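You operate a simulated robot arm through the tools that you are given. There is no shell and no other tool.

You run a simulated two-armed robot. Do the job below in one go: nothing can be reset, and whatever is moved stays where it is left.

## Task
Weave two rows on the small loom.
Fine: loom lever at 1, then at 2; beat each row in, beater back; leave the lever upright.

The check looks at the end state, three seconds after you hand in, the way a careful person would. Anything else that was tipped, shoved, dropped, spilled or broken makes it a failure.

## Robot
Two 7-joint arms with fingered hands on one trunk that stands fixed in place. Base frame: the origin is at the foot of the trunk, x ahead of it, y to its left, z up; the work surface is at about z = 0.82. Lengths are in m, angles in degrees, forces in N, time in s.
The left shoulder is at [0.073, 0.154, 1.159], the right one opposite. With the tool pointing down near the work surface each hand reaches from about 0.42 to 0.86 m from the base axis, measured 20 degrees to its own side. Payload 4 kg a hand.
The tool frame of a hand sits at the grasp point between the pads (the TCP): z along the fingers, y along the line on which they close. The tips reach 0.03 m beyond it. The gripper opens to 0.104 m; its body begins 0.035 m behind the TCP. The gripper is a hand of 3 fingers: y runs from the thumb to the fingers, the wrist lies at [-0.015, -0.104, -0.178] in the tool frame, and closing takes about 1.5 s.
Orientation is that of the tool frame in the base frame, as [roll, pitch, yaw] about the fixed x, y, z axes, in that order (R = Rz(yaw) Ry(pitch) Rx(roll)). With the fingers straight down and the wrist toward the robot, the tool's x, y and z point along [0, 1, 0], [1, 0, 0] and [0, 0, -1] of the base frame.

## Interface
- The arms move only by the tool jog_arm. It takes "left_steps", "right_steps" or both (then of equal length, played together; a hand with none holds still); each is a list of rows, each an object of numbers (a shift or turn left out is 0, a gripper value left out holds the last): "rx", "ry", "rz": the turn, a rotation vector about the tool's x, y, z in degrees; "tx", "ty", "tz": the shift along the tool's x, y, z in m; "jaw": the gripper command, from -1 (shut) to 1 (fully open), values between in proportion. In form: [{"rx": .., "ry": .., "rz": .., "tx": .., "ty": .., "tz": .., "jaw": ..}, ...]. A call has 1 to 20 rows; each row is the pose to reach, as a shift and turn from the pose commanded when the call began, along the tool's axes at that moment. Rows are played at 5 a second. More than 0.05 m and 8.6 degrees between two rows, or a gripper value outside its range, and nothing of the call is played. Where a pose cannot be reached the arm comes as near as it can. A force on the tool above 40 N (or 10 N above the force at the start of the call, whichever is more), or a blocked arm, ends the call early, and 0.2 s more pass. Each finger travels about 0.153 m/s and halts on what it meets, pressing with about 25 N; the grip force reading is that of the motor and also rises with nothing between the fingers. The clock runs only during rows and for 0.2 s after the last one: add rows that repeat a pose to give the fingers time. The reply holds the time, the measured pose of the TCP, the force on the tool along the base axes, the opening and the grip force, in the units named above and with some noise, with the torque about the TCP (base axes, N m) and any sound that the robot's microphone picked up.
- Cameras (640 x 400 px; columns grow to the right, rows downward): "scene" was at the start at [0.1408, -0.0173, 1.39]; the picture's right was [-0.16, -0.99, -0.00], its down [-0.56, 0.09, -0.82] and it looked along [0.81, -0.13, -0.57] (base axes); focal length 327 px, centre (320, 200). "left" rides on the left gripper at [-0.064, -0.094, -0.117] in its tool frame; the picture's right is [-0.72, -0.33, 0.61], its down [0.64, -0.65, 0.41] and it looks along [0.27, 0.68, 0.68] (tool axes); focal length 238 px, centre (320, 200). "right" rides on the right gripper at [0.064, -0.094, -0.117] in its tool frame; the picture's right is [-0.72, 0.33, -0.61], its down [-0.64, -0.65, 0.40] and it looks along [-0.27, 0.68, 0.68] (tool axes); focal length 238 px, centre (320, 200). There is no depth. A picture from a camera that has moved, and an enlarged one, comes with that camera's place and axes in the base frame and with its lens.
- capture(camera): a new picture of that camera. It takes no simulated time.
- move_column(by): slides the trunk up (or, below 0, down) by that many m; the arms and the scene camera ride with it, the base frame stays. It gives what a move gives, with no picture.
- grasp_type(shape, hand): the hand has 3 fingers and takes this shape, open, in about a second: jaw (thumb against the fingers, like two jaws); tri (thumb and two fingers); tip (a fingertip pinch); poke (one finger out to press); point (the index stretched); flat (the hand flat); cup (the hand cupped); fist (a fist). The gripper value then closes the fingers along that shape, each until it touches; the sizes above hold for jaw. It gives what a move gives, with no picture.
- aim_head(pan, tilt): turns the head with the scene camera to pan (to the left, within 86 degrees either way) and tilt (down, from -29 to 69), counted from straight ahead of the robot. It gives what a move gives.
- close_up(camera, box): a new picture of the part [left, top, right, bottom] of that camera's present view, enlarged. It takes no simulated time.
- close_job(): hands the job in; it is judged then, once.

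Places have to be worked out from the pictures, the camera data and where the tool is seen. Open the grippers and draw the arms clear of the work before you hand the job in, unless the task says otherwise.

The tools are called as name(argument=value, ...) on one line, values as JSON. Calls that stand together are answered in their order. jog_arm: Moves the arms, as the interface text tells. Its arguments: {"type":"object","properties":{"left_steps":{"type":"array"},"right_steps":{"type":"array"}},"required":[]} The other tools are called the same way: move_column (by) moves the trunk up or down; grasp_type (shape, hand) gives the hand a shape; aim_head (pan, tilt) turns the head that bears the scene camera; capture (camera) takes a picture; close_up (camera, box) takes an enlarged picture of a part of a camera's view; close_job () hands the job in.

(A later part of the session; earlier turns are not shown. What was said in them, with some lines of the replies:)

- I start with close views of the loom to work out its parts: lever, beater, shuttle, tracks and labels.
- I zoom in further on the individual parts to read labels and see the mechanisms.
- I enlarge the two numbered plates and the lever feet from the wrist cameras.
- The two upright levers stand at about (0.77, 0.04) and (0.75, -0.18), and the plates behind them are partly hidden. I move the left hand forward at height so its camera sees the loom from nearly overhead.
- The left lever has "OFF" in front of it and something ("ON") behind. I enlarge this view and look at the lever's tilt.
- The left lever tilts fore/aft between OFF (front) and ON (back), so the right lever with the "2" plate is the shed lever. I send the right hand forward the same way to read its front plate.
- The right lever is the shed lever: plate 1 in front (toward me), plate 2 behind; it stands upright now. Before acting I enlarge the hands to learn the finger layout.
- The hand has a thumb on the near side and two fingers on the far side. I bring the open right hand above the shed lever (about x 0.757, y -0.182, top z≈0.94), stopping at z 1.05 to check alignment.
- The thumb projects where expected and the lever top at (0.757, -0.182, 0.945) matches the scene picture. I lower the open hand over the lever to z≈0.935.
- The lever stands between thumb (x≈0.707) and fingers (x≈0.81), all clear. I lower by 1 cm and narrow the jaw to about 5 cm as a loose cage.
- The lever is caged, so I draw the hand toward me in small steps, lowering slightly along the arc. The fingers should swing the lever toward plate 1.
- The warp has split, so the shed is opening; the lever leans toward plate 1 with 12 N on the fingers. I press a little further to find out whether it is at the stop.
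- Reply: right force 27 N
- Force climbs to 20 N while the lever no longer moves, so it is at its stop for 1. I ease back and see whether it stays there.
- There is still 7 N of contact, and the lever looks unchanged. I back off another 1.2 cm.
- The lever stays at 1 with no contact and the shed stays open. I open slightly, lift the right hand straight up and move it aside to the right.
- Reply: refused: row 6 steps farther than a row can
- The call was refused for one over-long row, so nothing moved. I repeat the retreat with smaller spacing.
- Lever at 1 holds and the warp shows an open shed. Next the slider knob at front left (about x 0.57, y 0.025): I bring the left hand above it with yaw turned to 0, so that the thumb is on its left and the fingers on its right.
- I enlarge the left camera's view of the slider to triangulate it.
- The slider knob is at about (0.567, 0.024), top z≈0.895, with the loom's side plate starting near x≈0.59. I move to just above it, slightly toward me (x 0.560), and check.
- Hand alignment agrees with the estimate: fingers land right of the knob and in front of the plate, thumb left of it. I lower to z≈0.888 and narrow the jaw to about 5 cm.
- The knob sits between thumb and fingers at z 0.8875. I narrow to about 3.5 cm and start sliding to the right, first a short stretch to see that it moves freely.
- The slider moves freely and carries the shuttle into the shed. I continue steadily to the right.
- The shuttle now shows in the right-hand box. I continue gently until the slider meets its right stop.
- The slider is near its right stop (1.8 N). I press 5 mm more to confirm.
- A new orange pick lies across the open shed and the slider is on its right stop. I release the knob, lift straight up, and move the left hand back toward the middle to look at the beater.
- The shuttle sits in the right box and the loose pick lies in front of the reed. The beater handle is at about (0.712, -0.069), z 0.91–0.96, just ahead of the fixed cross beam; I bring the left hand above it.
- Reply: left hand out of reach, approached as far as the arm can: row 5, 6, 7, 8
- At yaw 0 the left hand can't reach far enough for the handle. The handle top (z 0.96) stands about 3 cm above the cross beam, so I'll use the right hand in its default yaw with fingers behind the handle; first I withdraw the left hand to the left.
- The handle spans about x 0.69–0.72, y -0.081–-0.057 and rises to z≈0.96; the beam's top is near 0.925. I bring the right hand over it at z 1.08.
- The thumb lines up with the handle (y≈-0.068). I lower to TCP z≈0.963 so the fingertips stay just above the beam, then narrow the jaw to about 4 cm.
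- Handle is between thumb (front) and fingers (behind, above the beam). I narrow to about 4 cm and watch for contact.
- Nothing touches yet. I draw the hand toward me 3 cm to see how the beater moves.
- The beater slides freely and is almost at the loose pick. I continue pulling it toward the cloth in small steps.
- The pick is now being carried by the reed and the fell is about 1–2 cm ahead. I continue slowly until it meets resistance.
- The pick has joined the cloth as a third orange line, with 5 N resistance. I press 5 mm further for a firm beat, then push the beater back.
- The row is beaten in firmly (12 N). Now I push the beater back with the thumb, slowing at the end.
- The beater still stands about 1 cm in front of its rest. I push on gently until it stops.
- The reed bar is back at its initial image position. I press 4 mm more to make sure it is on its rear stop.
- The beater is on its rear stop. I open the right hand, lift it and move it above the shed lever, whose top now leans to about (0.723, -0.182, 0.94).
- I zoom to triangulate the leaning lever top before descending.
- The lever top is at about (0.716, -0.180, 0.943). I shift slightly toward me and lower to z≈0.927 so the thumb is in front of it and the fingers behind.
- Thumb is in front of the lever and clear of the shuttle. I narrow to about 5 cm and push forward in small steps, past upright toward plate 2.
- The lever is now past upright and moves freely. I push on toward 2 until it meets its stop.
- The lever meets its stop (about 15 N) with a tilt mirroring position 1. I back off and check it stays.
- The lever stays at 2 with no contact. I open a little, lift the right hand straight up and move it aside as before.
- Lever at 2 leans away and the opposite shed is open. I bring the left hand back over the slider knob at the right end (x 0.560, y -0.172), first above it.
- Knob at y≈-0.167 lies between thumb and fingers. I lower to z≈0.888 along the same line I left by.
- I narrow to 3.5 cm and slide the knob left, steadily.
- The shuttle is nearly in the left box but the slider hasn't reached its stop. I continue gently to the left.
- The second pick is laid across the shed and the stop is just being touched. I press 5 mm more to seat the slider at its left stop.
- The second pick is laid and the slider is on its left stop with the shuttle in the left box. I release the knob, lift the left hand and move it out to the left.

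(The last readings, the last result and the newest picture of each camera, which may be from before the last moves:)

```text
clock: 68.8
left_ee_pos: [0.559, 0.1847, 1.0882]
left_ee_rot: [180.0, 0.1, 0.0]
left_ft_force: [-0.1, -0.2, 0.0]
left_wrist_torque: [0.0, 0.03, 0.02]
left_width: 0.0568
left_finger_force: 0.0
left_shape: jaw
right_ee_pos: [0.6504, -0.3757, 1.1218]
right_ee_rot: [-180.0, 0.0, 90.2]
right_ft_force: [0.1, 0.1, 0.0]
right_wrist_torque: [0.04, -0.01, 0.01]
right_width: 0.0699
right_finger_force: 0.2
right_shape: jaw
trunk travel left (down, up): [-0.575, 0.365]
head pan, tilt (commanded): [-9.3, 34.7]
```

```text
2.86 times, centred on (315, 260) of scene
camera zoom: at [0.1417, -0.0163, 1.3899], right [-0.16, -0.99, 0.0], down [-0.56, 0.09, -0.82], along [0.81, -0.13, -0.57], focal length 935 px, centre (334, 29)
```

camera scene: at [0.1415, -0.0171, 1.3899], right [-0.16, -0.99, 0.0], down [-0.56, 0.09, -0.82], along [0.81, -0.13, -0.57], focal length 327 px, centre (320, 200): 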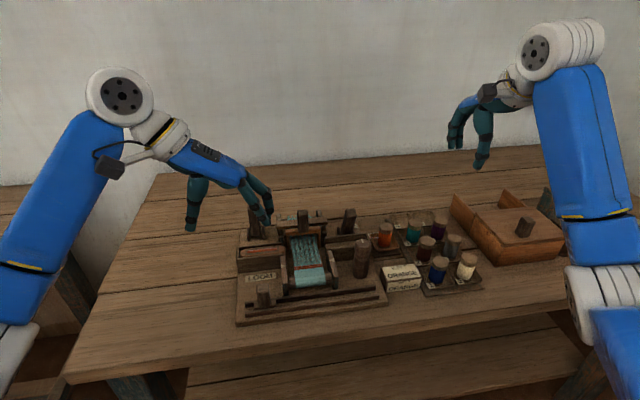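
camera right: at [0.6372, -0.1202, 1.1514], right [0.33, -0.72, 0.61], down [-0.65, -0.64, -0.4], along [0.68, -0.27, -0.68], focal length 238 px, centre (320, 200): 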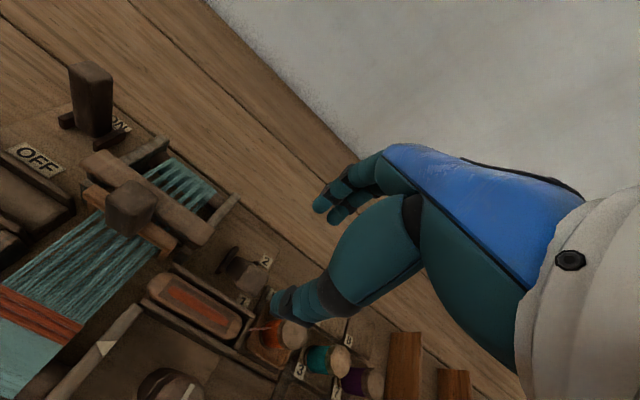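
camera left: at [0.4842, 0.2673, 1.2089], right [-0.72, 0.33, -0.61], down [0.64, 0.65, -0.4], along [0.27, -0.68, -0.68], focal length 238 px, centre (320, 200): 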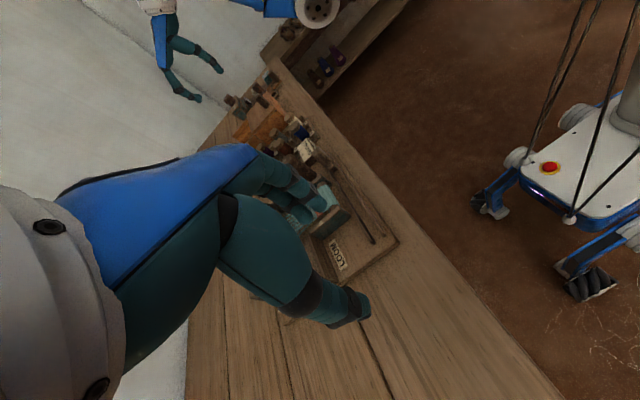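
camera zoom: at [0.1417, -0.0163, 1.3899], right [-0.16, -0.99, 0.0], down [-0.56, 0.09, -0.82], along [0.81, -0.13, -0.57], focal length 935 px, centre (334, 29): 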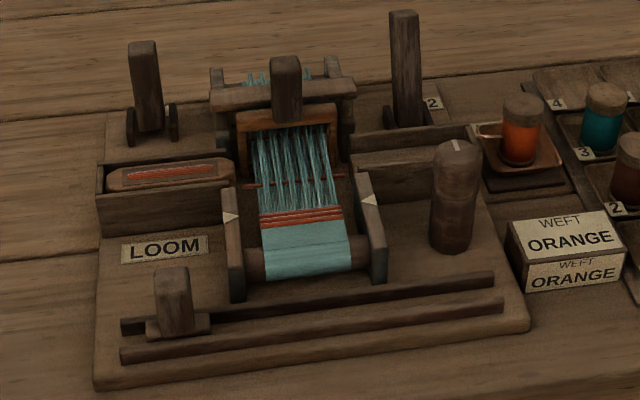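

Slider and shuttle are back on the left. Now the right hand goes above the beater handle again.

jog_arm(right_steps=[{"tx": 0.035, "ty": 0.01}, {"tx": 0.075, "ty": 0.02}, {"tx": 0.115, "ty": 0.03}, {"tx": 0.155, "ty": 0.04}, {"tx": 0.195, "ty": 0.05}, {"tx": 0.235, "ty": 0.057, "tz": 0.01}, {"tx": 0.275, "ty": 0.057, "tz": 0.03}, {"tx": 0.308, "ty": 0.057, "tz": 0.05}, {"tx": 0.308, "ty": 0.057, "tz": 0.07}, {"tx": 0.308, "ty": 0.057, "tz": 0.07}])

close_up(camera="scene", box=[230, 120, 390, 270])

close_up(camera="right", box=[180, 160, 400, 380])

```text
clock: 71.0
left_ee_pos: [0.5591, 0.1862, 1.0881]
left_ee_rot: [180.0, 0.0, 0.0]
left_ft_force: [-0.2, 0.2, -0.7]
left_wrist_torque: [0.02, 0.02, 0.02]
left_width: 0.0567
left_finger_force: 0.0
left_shape: jaw
right_ee_pos: [0.7068, -0.065, 1.0536]
right_ee_rot: [-179.9, 0.0, 90.1]
right_ft_force: [0.3, 0.5, -0.2]
right_wrist_torque: [-0.01, 0.04, 0.0]
right_width: 0.07
right_finger_force: 0.1
right_shape: jaw
trunk travel left (down, up): [-0.575, 0.365]
head pan, tilt (commanded): [-9.3, 34.7]
```

```text
2.67 times, centred on (310, 195) of scene
camera zoom: at [0.1417, -0.0155, 1.3899], right [-0.16, -0.99, 0.0], down [-0.56, 0.09, -0.82], along [0.81, -0.13, -0.57], focal length 873 px, centre (347, 213)
```

zoom: 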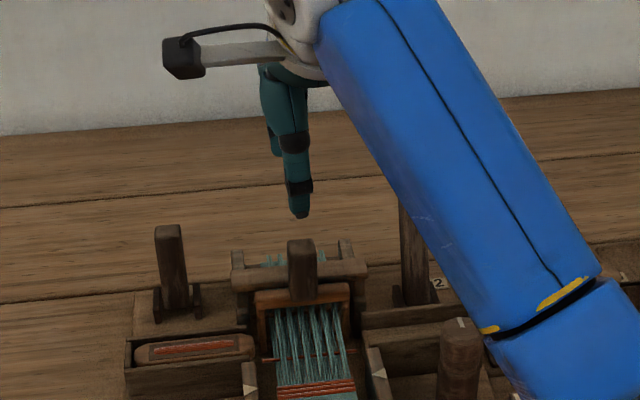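

```text
1.82 times, centred on (290, 270) of right
camera zoom: at [0.6128, -0.001, 1.1691], right [0.33, -0.72, 0.61], down [-0.65, -0.64, -0.4], along [0.68, -0.27, -0.68], focal length 433 px, centre (374, 73)
```

zoom: 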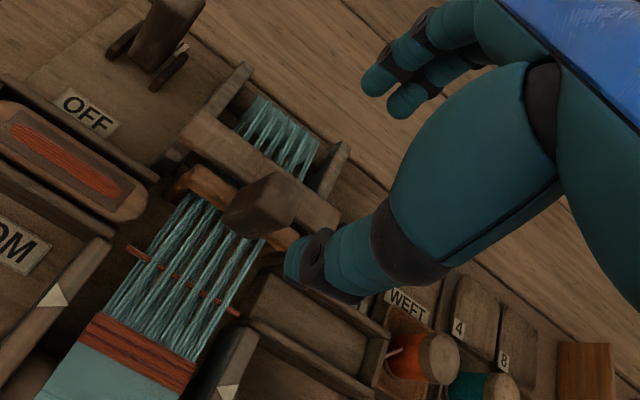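

Aligned as before; I lower to z≈0.963 and narrow the jaw to about 4 cm.

jog_arm(right_steps=[{"tx": -0.003, "tz": 0.03}, {"tx": -0.003, "tz": 0.055}, {"tx": -0.003, "tz": 0.075}, {"tx": -0.003, "tz": 0.086}, {"tx": -0.003, "tz": 0.0905}, {"tx": -0.003, "tz": 0.0905, "jaw": 0.1}, {"tx": -0.003, "tz": 0.0905, "jaw": -0.1}, {"tx": -0.003, "tz": 0.0905, "jaw": -0.23}, {"tx": -0.003, "tz": 0.0905, "jaw": -0.23}])

close_up(camera="right", box=[200, 140, 400, 340])

close_up(camera="scene", box=[260, 190, 360, 290])

```text
clock: 73.0
left_ee_pos: [0.5591, 0.187, 1.0873]
left_ee_rot: [-180.0, 0.0, 0.1]
left_ft_force: [-0.7, -0.4, 0.3]
left_wrist_torque: [0.01, -0.01, 0.04]
left_width: 0.0569
left_finger_force: 0.0
left_shape: jaw
right_ee_pos: [0.7052, -0.0693, 0.9619]
right_ee_rot: [-180.0, -0.1, 90.1]
right_ft_force: [-0.7, 0.6, 0.1]
right_wrist_torque: [0.0, -0.01, 0.02]
right_width: 0.0404
right_finger_force: 0.0
right_shape: jaw
trunk travel left (down, up): [-0.575, 0.365]
head pan, tilt (commanded): [-9.3, 34.7]
```

```text
2.00 times, centred on (300, 240) of right
camera zoom: at [0.6124, -0.0051, 1.0771], right [0.33, -0.72, 0.61], down [-0.65, -0.64, -0.4], along [0.68, -0.27, -0.68], focal length 477 px, centre (360, 120)
```

zoom: 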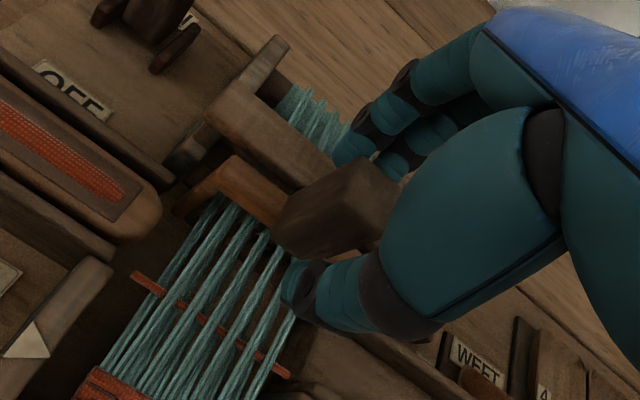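

```text
4.00 times, centred on (310, 240) of scene
camera zoom: at [0.1417, -0.0146, 1.3899], right [-0.16, -0.99, 0.0], down [-0.56, 0.09, -0.82], along [0.81, -0.13, -0.57], focal length 1309 px, centre (360, 40)
```

zoom: 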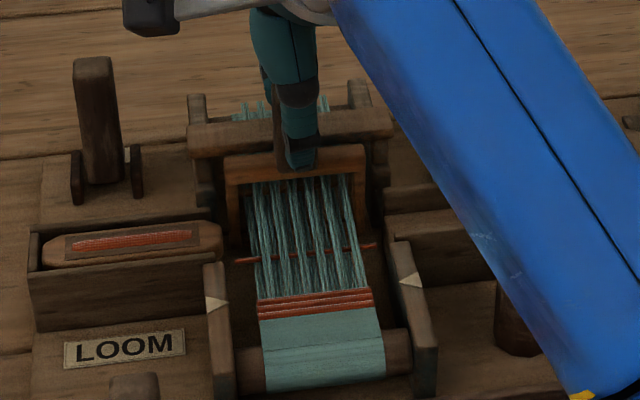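

The handle is caged as before. I pull the beater toward the cloth in small steps to just short of the previous contact point.

jog_arm(right_steps=[{"ty": -0.01}, {"ty": -0.02}, {"ty": -0.03}, {"ty": -0.04}, {"ty": -0.05}, {"ty": -0.06}, {"ty": -0.067}, {"ty": -0.074}, {"ty": -0.08}, {"ty": -0.08}])

close_up(camera="right", box=[150, 140, 400, 390])

close_up(camera="scene", box=[260, 190, 360, 290])

```text
clock: 75.2
left_ee_pos: [0.5598, 0.1869, 1.0872]
left_ee_rot: [179.8, 0.0, 0.0]
left_ft_force: [-0.5, -0.6, 0.5]
left_wrist_torque: [0.01, -0.02, 0.02]
left_width: 0.0569
left_finger_force: 0.1
left_shape: jaw
right_ee_pos: [0.6275, -0.0698, 0.9595]
right_ee_rot: [-179.9, 0.0, 90.1]
right_ft_force: [5.2, -0.3, 1.3]
right_wrist_torque: [0.02, -0.14, 0.0]
right_width: 0.0427
right_finger_force: 0.0
right_shape: jaw
trunk travel left (down, up): [-0.575, 0.365]
head pan, tilt (commanded): [-9.3, 34.7]
```

```text
1.60 times, centred on (275, 265) of right
camera zoom: at [0.5336, -0.0063, 1.0766], right [0.33, -0.72, 0.61], down [-0.65, -0.64, -0.4], along [0.68, -0.27, -0.68], focal length 381 px, centre (392, 96)
```

zoom: 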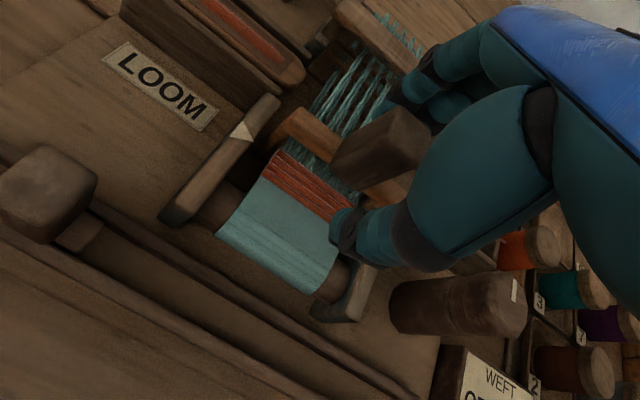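

```text
4.00 times, centred on (310, 240) of scene
camera zoom: at [0.1426, -0.0144, 1.3898], right [-0.16, -0.99, 0.0], down [-0.56, 0.09, -0.82], along [0.81, -0.13, -0.57], focal length 1309 px, centre (360, 40)
```

zoom: 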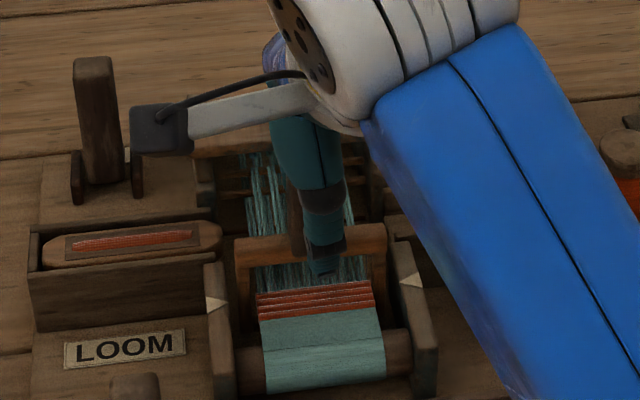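

Four orange rows now show, with 5 N of resistance. I press 6 mm further for a firm beat as with the first row.

jog_arm(right_steps=[{"ty": -0.003}, {"ty": -0.006}, {"ty": -0.006}])

close_up(camera="scene", box=[270, 230, 350, 290])

```text
clock: 76.0
left_ee_pos: [0.5614, 0.1873, 1.0864]
left_ee_rot: [180.0, 0.1, 0.0]
left_ft_force: [-0.3, -0.2, 0.3]
left_wrist_torque: [-0.02, 0.0, -0.01]
left_width: 0.0565
left_finger_force: 0.0
left_shape: jaw
right_ee_pos: [0.6219, -0.0701, 0.9597]
right_ee_rot: [180.0, 0.0, 90.1]
right_ft_force: [12.1, 1.2, 2.7]
right_wrist_torque: [0.0, -0.36, 0.03]
right_width: 0.0472
right_finger_force: 0.0
right_shape: jaw
trunk travel left (down, up): [-0.575, 0.365]
head pan, tilt (commanded): [-9.3, 34.7]
```

```text
6.67 times, centred on (310, 260) of scene
camera zoom: at [0.144, -0.0142, 1.3897], right [-0.16, -0.99, 0.0], down [-0.57, 0.09, -0.82], along [0.81, -0.13, -0.57], focal length 2182 px, centre (387, -200)
```

zoom: 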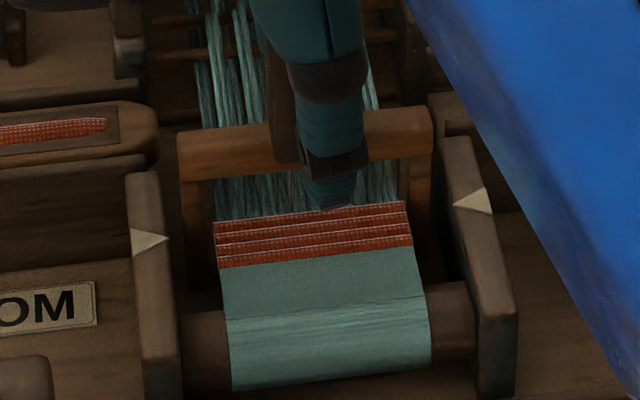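

Both new rows are beaten in (four orange rows). I push the beater back to its rear stop, slowing at the end.

jog_arm(right_steps=[{"ty": 0.01}, {"ty": 0.02}, {"ty": 0.032}, {"ty": 0.044}, {"ty": 0.056}, {"ty": 0.068}, {"ty": 0.08}, {"ty": 0.09}, {"ty": 0.097}, {"ty": 0.102}, {"ty": 0.102}])

close_up(camera="scene", box=[270, 195, 340, 245])

```text
clock: 78.4
left_ee_pos: [0.5589, 0.1864, 1.0887]
left_ee_rot: [-179.9, 0.0, 0.0]
left_ft_force: [0.2, 0.1, 0.3]
left_wrist_torque: [-0.03, -0.03, -0.01]
left_width: 0.0569
left_finger_force: 0.0
left_shape: jaw
right_ee_pos: [0.7224, -0.069, 0.9594]
right_ee_rot: [-180.0, 0.0, 90.1]
right_ft_force: [-1.9, 0.0, 0.7]
right_wrist_torque: [0.01, 0.04, -0.03]
right_width: 0.0414
right_finger_force: 0.0
right_shape: jaw
trunk travel left (down, up): [-0.575, 0.365]
head pan, tilt (commanded): [-9.3, 34.7]
```

```text
8.00 times, centred on (305, 220) of scene
camera zoom: at [0.1412, -0.0145, 1.39], right [-0.16, -0.99, 0.0], down [-0.56, 0.09, -0.82], along [0.81, -0.13, -0.57], focal length 2619 px, centre (440, 40)
```

zoom: 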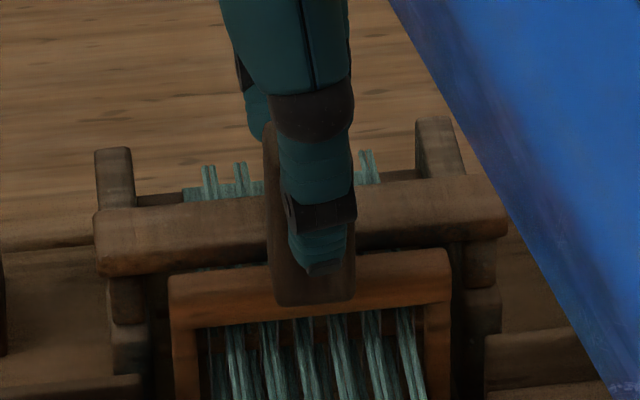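

The reed bar is at its rest image position with -1.9 N. I press 3 mm more to be sure it is seated.

jog_arm(right_steps=[{"ty": 0.002}, {"ty": 0.0035}, {"ty": 0.0035}])

close_up(camera="right", box=[200, 140, 400, 340])

```text
clock: 79.2
left_ee_pos: [0.5587, 0.1866, 1.0879]
left_ee_rot: [179.9, -0.1, 0.0]
left_ft_force: [-0.2, -0.2, 0.0]
left_wrist_torque: [0.02, -0.03, 0.02]
left_width: 0.0568
left_finger_force: 0.1
left_shape: jaw
right_ee_pos: [0.7244, -0.0695, 0.9614]
right_ee_rot: [180.0, 0.0, 90.1]
right_ft_force: [-3.9, 0.2, -1.2]
right_wrist_torque: [0.03, 0.08, -0.02]
right_width: 0.0429
right_finger_force: 0.1
right_shape: jaw
trunk travel left (down, up): [-0.575, 0.365]
head pan, tilt (commanded): [-9.3, 34.7]
```

```text
2.00 times, centred on (300, 240) of right
camera zoom: at [0.6311, -0.0061, 1.077], right [0.33, -0.72, 0.61], down [-0.65, -0.64, -0.4], along [0.68, -0.27, -0.68], focal length 477 px, centre (360, 120)
```

zoom: 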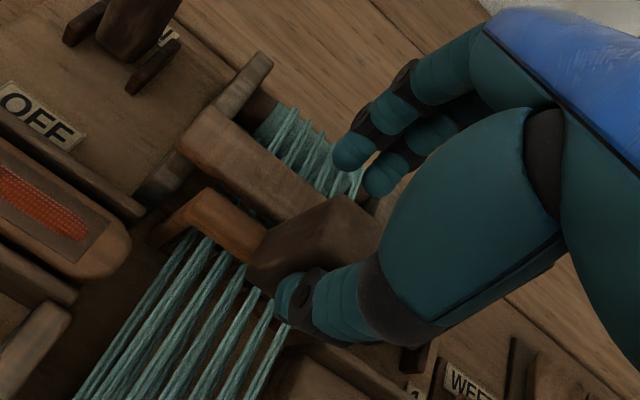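

The beater is back on its stop. I open, lift, and move above the shed lever, which leans back with its top near (0.79, -0.18, 0.94).

jog_arm(right_steps=[{"ty": -0.006}, {"ty": -0.006, "jaw": 0.1}, {"ty": -0.006, "jaw": 0.4}, {"ty": -0.006, "tz": -0.03}, {"ty": -0.004, "tz": -0.07}, {"ty": 0.0, "tz": -0.1}, {"tx": -0.03, "ty": 0.01, "tz": -0.12}, {"tx": -0.065, "ty": 0.025, "tz": -0.12}, {"tx": -0.095, "ty": 0.045, "tz": -0.12}, {"tx": -0.112, "ty": 0.06, "tz": -0.12}, {"tx": -0.112, "ty": 0.06, "tz": -0.1}, {"tx": -0.112, "ty": 0.06, "tz": -0.08}, {"tx": -0.112, "ty": 0.06, "tz": -0.08}])

close_up(camera="right", box=[180, 180, 340, 340])

close_up(camera="scene", box=[260, 140, 420, 290])

close_up(camera="scene", box=[320, 190, 384, 240])

```text
clock: 82.0
left_ee_pos: [0.5597, 0.1856, 1.0882]
left_ee_rot: [-179.9, 0.0, 0.0]
left_ft_force: [-0.1, -0.2, -0.7]
left_wrist_torque: [-0.01, 0.05, 0.0]
left_width: 0.057
left_finger_force: 0.0
left_shape: jaw
right_ee_pos: [0.7842, -0.1835, 1.0395]
right_ee_rot: [180.0, 0.0, 90.1]
right_ft_force: [0.5, -0.1, 0.4]
right_wrist_torque: [0.02, 0.01, 0.0]
right_width: 0.0722
right_finger_force: 0.1
right_shape: jaw
trunk travel left (down, up): [-0.575, 0.365]
head pan, tilt (commanded): [-9.3, 34.7]
```

```text
2.50 times, centred on (260, 260) of right
camera zoom: at [0.6912, -0.1189, 1.1569], right [0.33, -0.72, 0.61], down [-0.65, -0.64, -0.4], along [0.68, -0.27, -0.68], focal length 596 px, centre (470, 50)
```

zoom: 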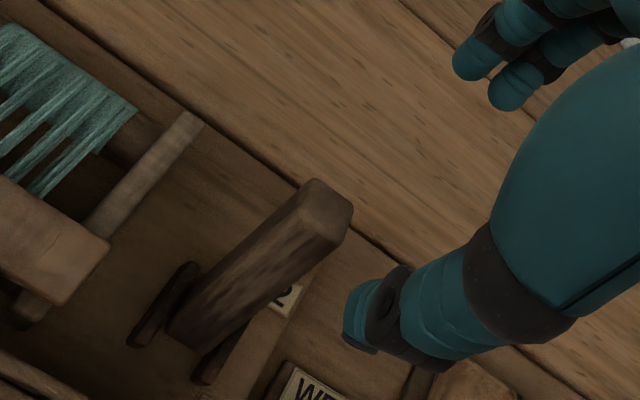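

```text
2.67 times, centred on (340, 215) of scene
camera zoom: at [0.1418, -0.015, 1.3899], right [-0.16, -0.99, 0.0], down [-0.56, 0.09, -0.82], along [0.81, -0.13, -0.57], focal length 873 px, centre (267, 160)
```

zoom: 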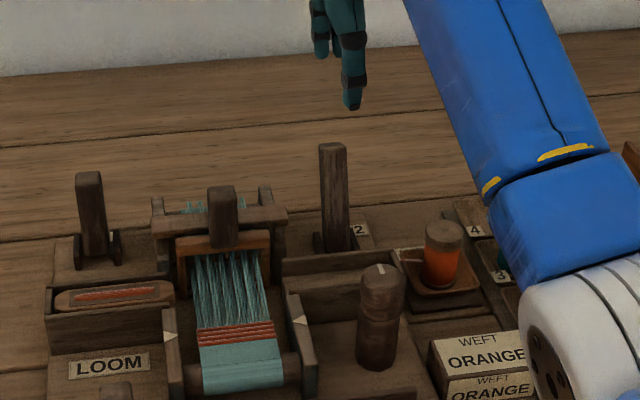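

```text
8.00 times, centred on (352, 215) of scene
camera zoom: at [0.1418, -0.015, 1.3899], right [-0.16, -0.99, 0.0], down [-0.56, 0.09, -0.82], along [0.81, -0.13, -0.57], focal length 2619 px, centre (64, 80)
```

zoom: 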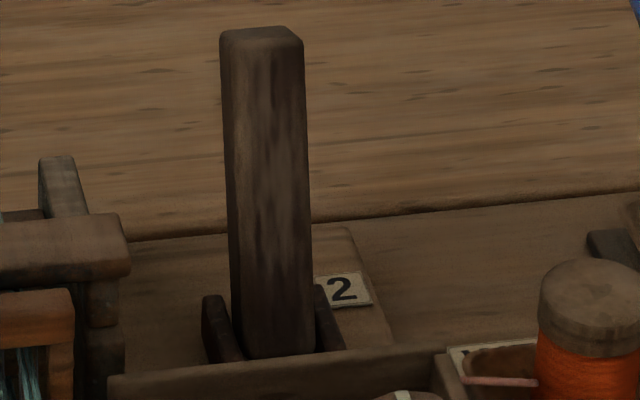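

The lever top is at (0.788, -0.180, 0.944), so upright is midway at x≈0.753. I lower the open hand around it.

jog_arm(right_steps=[{"ty": 0.003, "tx": 0.003, "tz": 0.02}, {"ty": 0.003, "tx": 0.003, "tz": 0.05}, {"ty": 0.003, "tx": 0.003, "tz": 0.08}, {"ty": 0.003, "tx": 0.003, "tz": 0.1}, {"ty": 0.003, "tx": 0.003, "tz": 0.113}, {"ty": 0.003, "tx": 0.003, "tz": 0.113}])

close_up(camera="right", box=[180, 160, 420, 380])

close_up(camera="scene", box=[310, 160, 400, 250])

```text
clock: 83.4
left_ee_pos: [0.5592, 0.1868, 1.0897]
left_ee_rot: [-180.0, 0.0, 0.0]
left_ft_force: [-0.3, 0.2, 0.3]
left_wrist_torque: [0.01, -0.01, -0.04]
left_width: 0.0568
left_finger_force: 0.0
left_shape: jaw
right_ee_pos: [0.7907, -0.1803, 0.9276]
right_ee_rot: [-180.0, 0.0, 90.1]
right_ft_force: [0.0, -0.2, 0.0]
right_wrist_torque: [0.02, -0.03, 0.0]
right_width: 0.0725
right_finger_force: 0.0
right_shape: jaw
trunk travel left (down, up): [-0.575, 0.365]
head pan, tilt (commanded): [-9.3, 34.7]
```

```text
1.82 times, centred on (300, 270) of right
camera zoom: at [0.6958, -0.1157, 1.0443], right [0.33, -0.72, 0.61], down [-0.65, -0.64, -0.4], along [0.68, -0.27, -0.68], focal length 433 px, centre (356, 73)
```

zoom: 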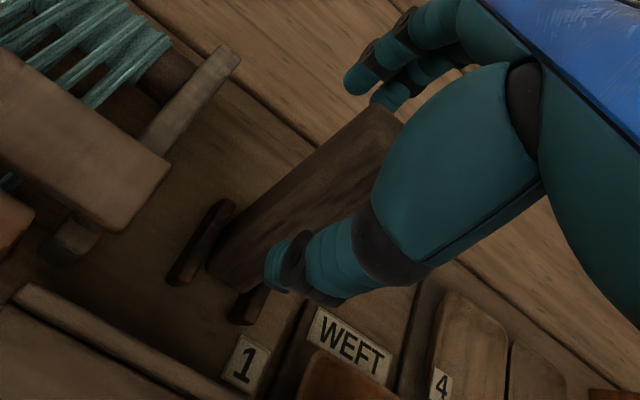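

```text
4.44 times, centred on (355, 205) of scene
camera zoom: at [0.1419, -0.015, 1.3899], right [-0.16, -0.99, 0.0], down [-0.56, 0.09, -0.82], along [0.81, -0.13, -0.57], focal length 1455 px, centre (164, 178)
```

zoom: 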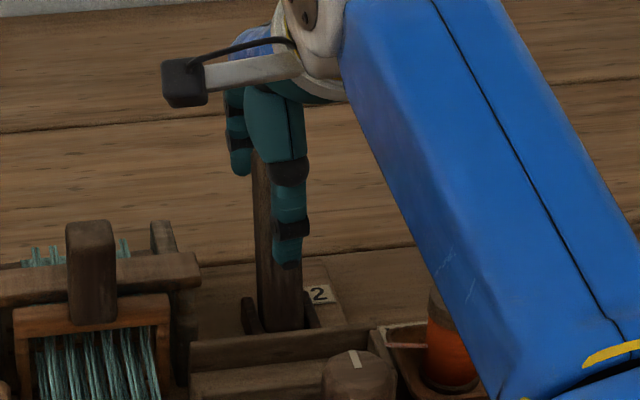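

Both sides of the lever are clear. I narrow to about 5 cm and draw it toward me to just short of upright.

jog_arm(right_steps=[{"ty": -0.004, "jaw": 0.1}, {"ty": -0.008, "jaw": -0.05}, {"ty": -0.016, "jaw": -0.15}, {"ty": -0.024, "jaw": -0.25}, {"ty": -0.03, "jaw": -0.25}, {"ty": -0.036}, {"ty": -0.036}])

close_up(camera="right", box=[180, 160, 420, 380])

close_up(camera="scene", box=[270, 160, 400, 290])

```text
clock: 85.0
left_ee_pos: [0.5592, 0.1867, 1.0879]
left_ee_rot: [180.0, 0.0, 0.0]
left_ft_force: [-0.3, 0.1, -0.9]
left_wrist_torque: [0.02, 0.02, -0.02]
left_width: 0.0568
left_finger_force: 0.1
left_shape: jaw
right_ee_pos: [0.7524, -0.1787, 0.9284]
right_ee_rot: [-180.0, -0.1, 90.1]
right_ft_force: [0.8, -0.8, -0.2]
right_wrist_torque: [-0.02, -0.03, 0.01]
right_width: 0.0396
right_finger_force: 0.3
right_shape: jaw
trunk travel left (down, up): [-0.575, 0.365]
head pan, tilt (commanded): [-9.3, 34.7]
```

```text
1.82 times, centred on (300, 270) of right
camera zoom: at [0.6594, -0.1151, 1.0444], right [0.33, -0.72, 0.61], down [-0.65, -0.64, -0.4], along [0.68, -0.27, -0.68], focal length 433 px, centre (356, 73)
```

zoom: 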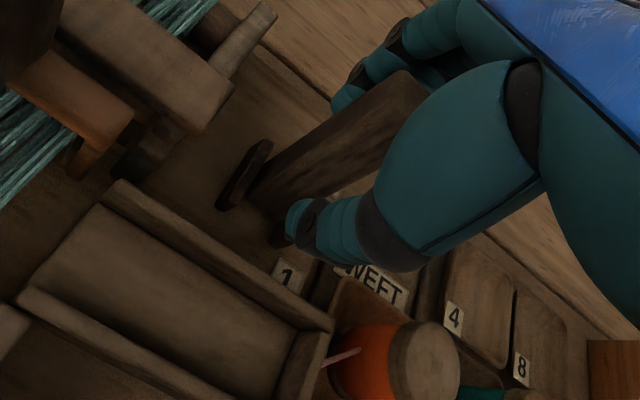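

```text
3.08 times, centred on (335, 225) of scene
camera zoom: at [0.1421, -0.0151, 1.3898], right [-0.16, -0.99, 0.0], down [-0.56, 0.09, -0.82], along [0.81, -0.13, -0.57], focal length 1007 px, centre (274, 123)
```

zoom: 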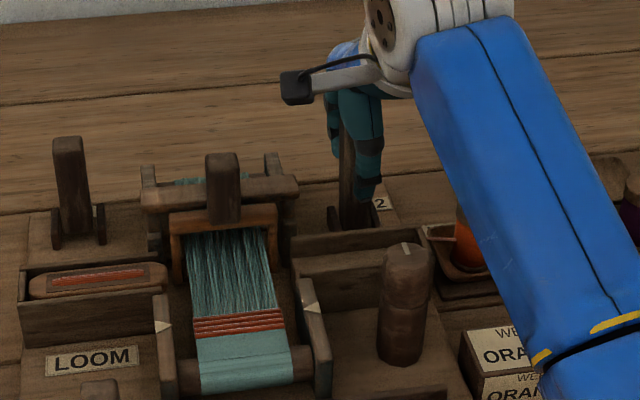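

The shed is nearly closed and the lever close to upright. I centre the hand at x≈0.753 and close it gently on the lever to straighten it.

jog_arm(right_steps=[{"jaw": -0.35}, {"jaw": -0.45}, {"jaw": -0.55}, {"jaw": -0.55}, {"jaw": -0.55}])

close_up(camera="right", box=[180, 160, 420, 380])

close_up(camera="scene", box=[320, 190, 384, 240])

```text
clock: 86.2
left_ee_pos: [0.5595, 0.1859, 1.0887]
left_ee_rot: [180.0, 0.1, 0.0]
left_ft_force: [0.2, -0.8, 0.2]
left_wrist_torque: [-0.01, 0.01, 0.01]
left_width: 0.0568
left_finger_force: 0.1
left_shape: jaw
right_ee_pos: [0.7542, -0.1782, 0.9279]
right_ee_rot: [180.0, 0.0, 90.1]
right_ft_force: [0.5, 0.2, -0.4]
right_wrist_torque: [0.01, 0.0, -0.01]
right_width: 0.0235
right_finger_force: 0.1
right_shape: jaw
trunk travel left (down, up): [-0.575, 0.365]
head pan, tilt (commanded): [-9.3, 34.7]
```

```text
1.82 times, centred on (300, 270) of right
camera zoom: at [0.6594, -0.1151, 1.0445], right [0.33, -0.72, 0.61], down [-0.65, -0.64, -0.4], along [0.68, -0.27, -0.68], focal length 433 px, centre (356, 73)
```

zoom: 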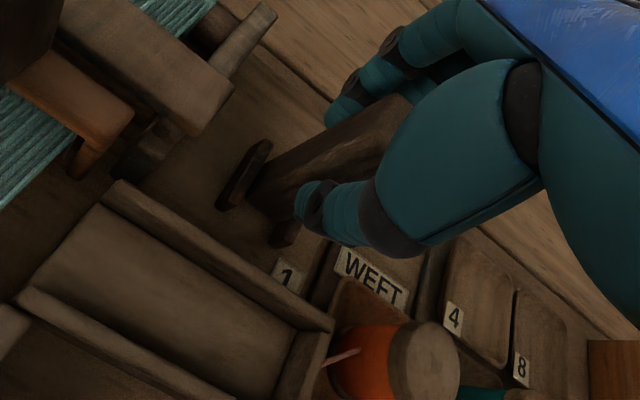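

```text
8.00 times, centred on (352, 215) of scene
camera zoom: at [0.1419, -0.0151, 1.3899], right [-0.16, -0.99, 0.0], down [-0.56, 0.09, -0.82], along [0.81, -0.13, -0.57], focal length 2619 px, centre (64, 80)
```

zoom: 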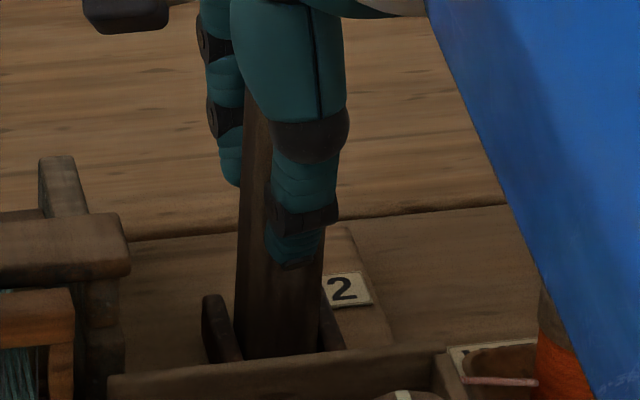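

The fingers rest lightly on both faces at 2.35 cm with the hand at x≈0.754. I open and lift straight up to inspect the lever against the first pictures.

jog_arm(right_steps=[{"jaw": -0.4}, {"jaw": -0.1}, {"jaw": 0.3}, {"tz": -0.03}, {"tz": -0.07}, {"tz": -0.11}, {"tz": -0.15}, {"tz": -0.18}, {"tz": -0.18}])

close_up(camera="scene", box=[320, 190, 384, 230])

close_up(camera="scene", box=[220, 180, 400, 335])

close_up(camera="right", box=[160, 180, 320, 340])

```text
clock: 88.2
left_ee_pos: [0.5611, 0.1865, 1.0877]
left_ee_rot: [180.0, 0.0, 0.0]
left_ft_force: [0.9, 0.0, -0.5]
left_wrist_torque: [-0.01, 0.01, -0.02]
left_width: 0.0573
left_finger_force: 0.0
left_shape: jaw
right_ee_pos: [0.7533, -0.1799, 1.1083]
right_ee_rot: [180.0, 0.0, 90.1]
right_ft_force: [0.4, -0.8, -0.4]
right_wrist_torque: [0.01, -0.07, -0.01]
right_width: 0.0672
right_finger_force: 0.0
right_shape: jaw
trunk travel left (down, up): [-0.575, 0.365]
head pan, tilt (commanded): [-9.3, 34.7]
```

```text
10.00 times, centred on (352, 210) of scene
camera zoom: at [0.1422, -0.015, 1.3898], right [-0.16, -0.99, 0.0], down [-0.56, 0.09, -0.82], along [0.81, -0.13, -0.57], focal length 3274 px, centre (0, 100)
```

zoom: 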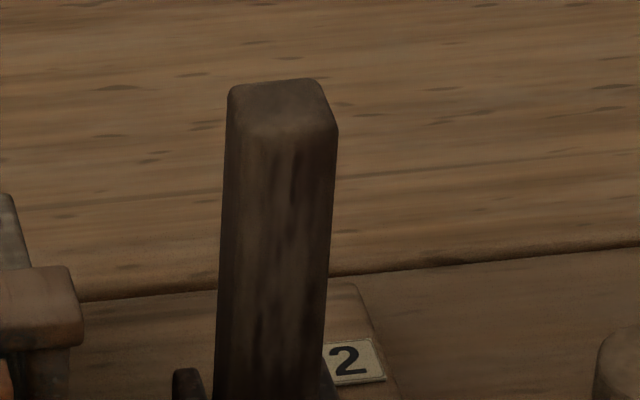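

```text
2.58 times, centred on (310, 258) of scene
camera zoom: at [0.1422, -0.015, 1.3898], right [-0.16, -0.99, 0.0], down [-0.56, 0.09, -0.82], along [0.81, -0.13, -0.57], focal length 845 px, centre (346, 52)
```

zoom: 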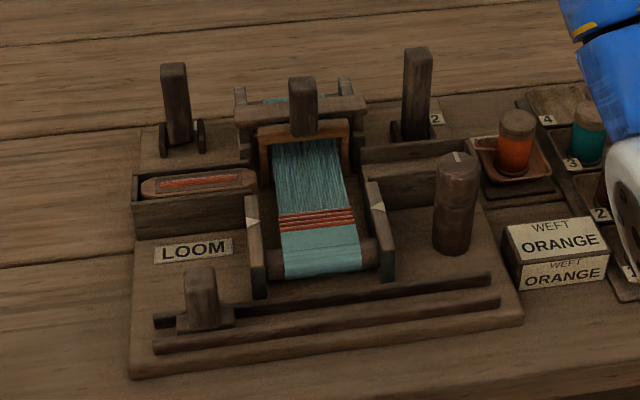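

```text
2.50 times, centred on (240, 260) of right
camera zoom: at [0.6597, -0.1163, 1.2254], right [0.33, -0.72, 0.61], down [-0.65, -0.64, -0.4], along [0.68, -0.27, -0.68], focal length 596 px, centre (520, 50)
```

zoom: 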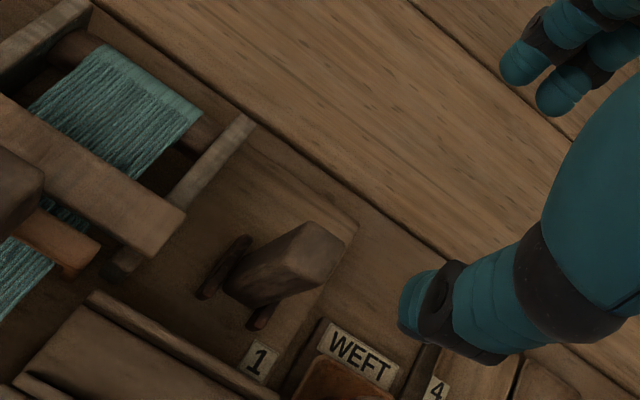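

The lever matches its original upright image, the warp is flat, four orange rows show, and beater, slider and shuttle are at rest. I open both grippers and draw the arms clear.

jog_arm(right_steps=[{"tz": -0.03}, {"tz": -0.05, "tx": -0.03, "jaw": 0.6}, {"tz": -0.05, "tx": -0.06, "ty": -0.02, "jaw": 1}, {"tz": -0.05, "tx": -0.09, "ty": -0.05}, {"tz": -0.05, "tx": -0.12, "ty": -0.08}, {"tz": -0.05, "tx": -0.15, "ty": -0.11}, {"tz": -0.05, "tx": -0.17, "ty": -0.14}, {"tz": -0.05, "tx": -0.18, "ty": -0.17}, {"tz": -0.05, "tx": -0.18, "ty": -0.2}, {"tz": -0.05, "tx": -0.18, "ty": -0.2}], left_steps=[{"tz": -0.01, "jaw": 0.3}, {"tz": -0.02, "ty": -0.01, "jaw": 0.6}, {"tz": -0.03, "ty": -0.02, "jaw": 1}, {"tz": -0.04, "ty": -0.03}, {"tz": -0.05, "ty": -0.04}, {"tz": -0.05, "ty": -0.05}, {"tz": -0.05, "ty": -0.06}, {"tz": -0.05, "ty": -0.07}, {"tz": -0.05, "ty": -0.07}, {"tz": -0.05, "ty": -0.07}])

capture(camera="scene")

close_up(camera="scene", box=[220, 180, 400, 335])

close_up(camera="scene", box=[270, 195, 350, 290])

close_up(camera="scene", box=[360, 180, 640, 300])

```text
clock: 90.4
left_ee_pos: [0.56, 0.2569, 1.1374]
left_ee_rot: [-180.0, -0.1, 0.0]
left_ft_force: [0.0, 0.2, 0.9]
left_wrist_torque: [0.01, 0.0, 0.02]
left_width: 0.1038
left_finger_force: 0.0
left_shape: jaw
right_ee_pos: [0.5544, -0.3612, 1.1568]
right_ee_rot: [-180.0, -0.1, 90.1]
right_ft_force: [0.1, -0.6, -0.6]
right_wrist_torque: [-0.01, 0.0, -0.02]
right_width: 0.104
right_finger_force: 0.1
right_shape: jaw
trunk travel left (down, up): [-0.575, 0.365]
head pan, tilt (commanded): [-9.3, 34.7]
```

```text
taken
camera scene: at [0.1418, -0.0158, 1.3898], right [-0.16, -0.99, 0.0], down [-0.56, 0.09, -0.82], along [0.81, -0.13, -0.57], focal length 327 px, centre (320, 200)
```

scene: 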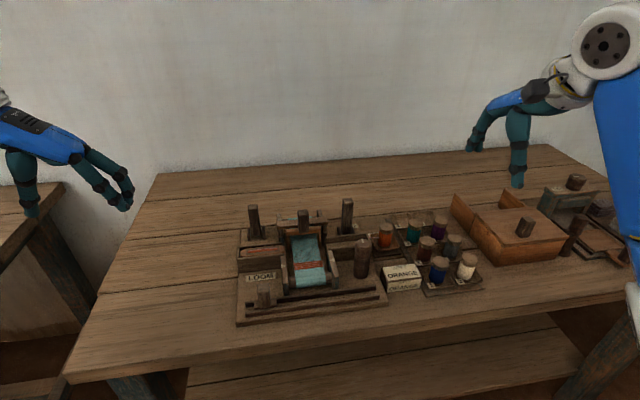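

```text
2.58 times, centred on (310, 258) of scene
camera zoom: at [0.1418, -0.0158, 1.3898], right [-0.16, -0.99, 0.0], down [-0.56, 0.09, -0.82], along [0.81, -0.13, -0.57], focal length 845 px, centre (346, 52)
```

zoom: 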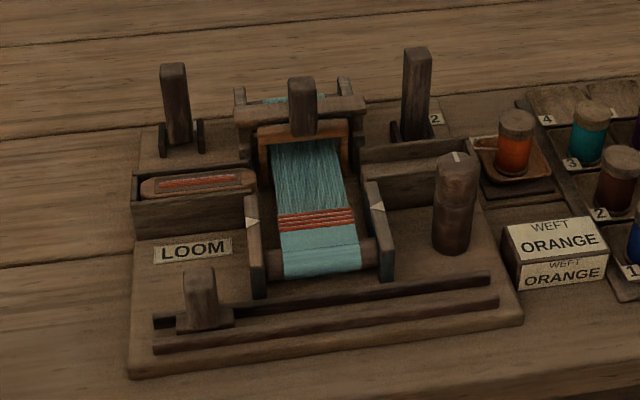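

```text
4.21 times, centred on (310, 242) of scene
camera zoom: at [0.1418, -0.0158, 1.3898], right [-0.16, -0.99, 0.0], down [-0.56, 0.09, -0.82], along [0.81, -0.13, -0.57], focal length 1378 px, centre (362, 21)
```

zoom: 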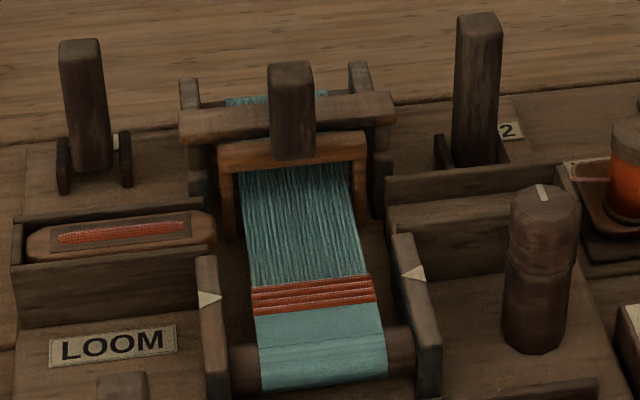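

```text
2.29 times, centred on (500, 240) of scene
camera zoom: at [0.1418, -0.0158, 1.3898], right [-0.16, -0.99, 0.0], down [-0.56, 0.09, -0.82], along [0.81, -0.13, -0.57], focal length 748 px, centre (-91, 109)
```

zoom: 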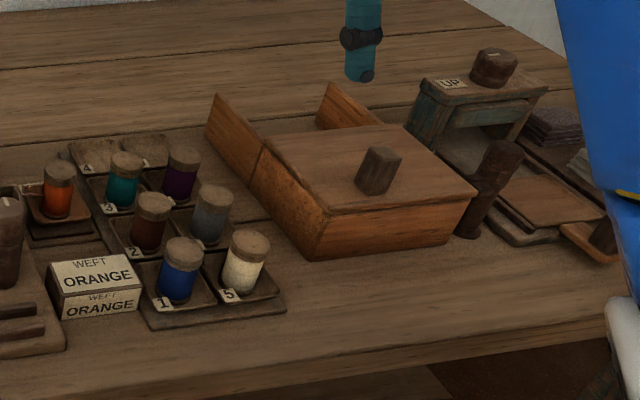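

Everything checks out: two new orange rows are beaten in, and the beater is back. The lever is upright, the shuttle and slider are at home, nothing else has been disturbed, and both arms are clear with grippers open. I hand the job in.

close_job()

```text
The job is handed in.
```

I wove two rows on the small loom and handed the job in; I don't have the check's result yet.

- **Row 1:** with the lever at 1, I ran the shuttle to the right, beat the row in and pushed the beater back.
- **Row 2:** with the lever at 2, I ran the shuttle back to the left, beat the row in and pushed the beater back.
- **End state:** the cloth showed two orange rows at the start and shows four now. The lever is upright, matching the first pictures, and the beater is on its rear stop. The shuttle and its slider are back on the left.

In the last pictures nothing else on the table had been moved or tipped. Both grippers are open and the arms are clear of the work. I didn't touch the loom's ON/OFF lever or the knob on its right side, since the task didn't mention them.
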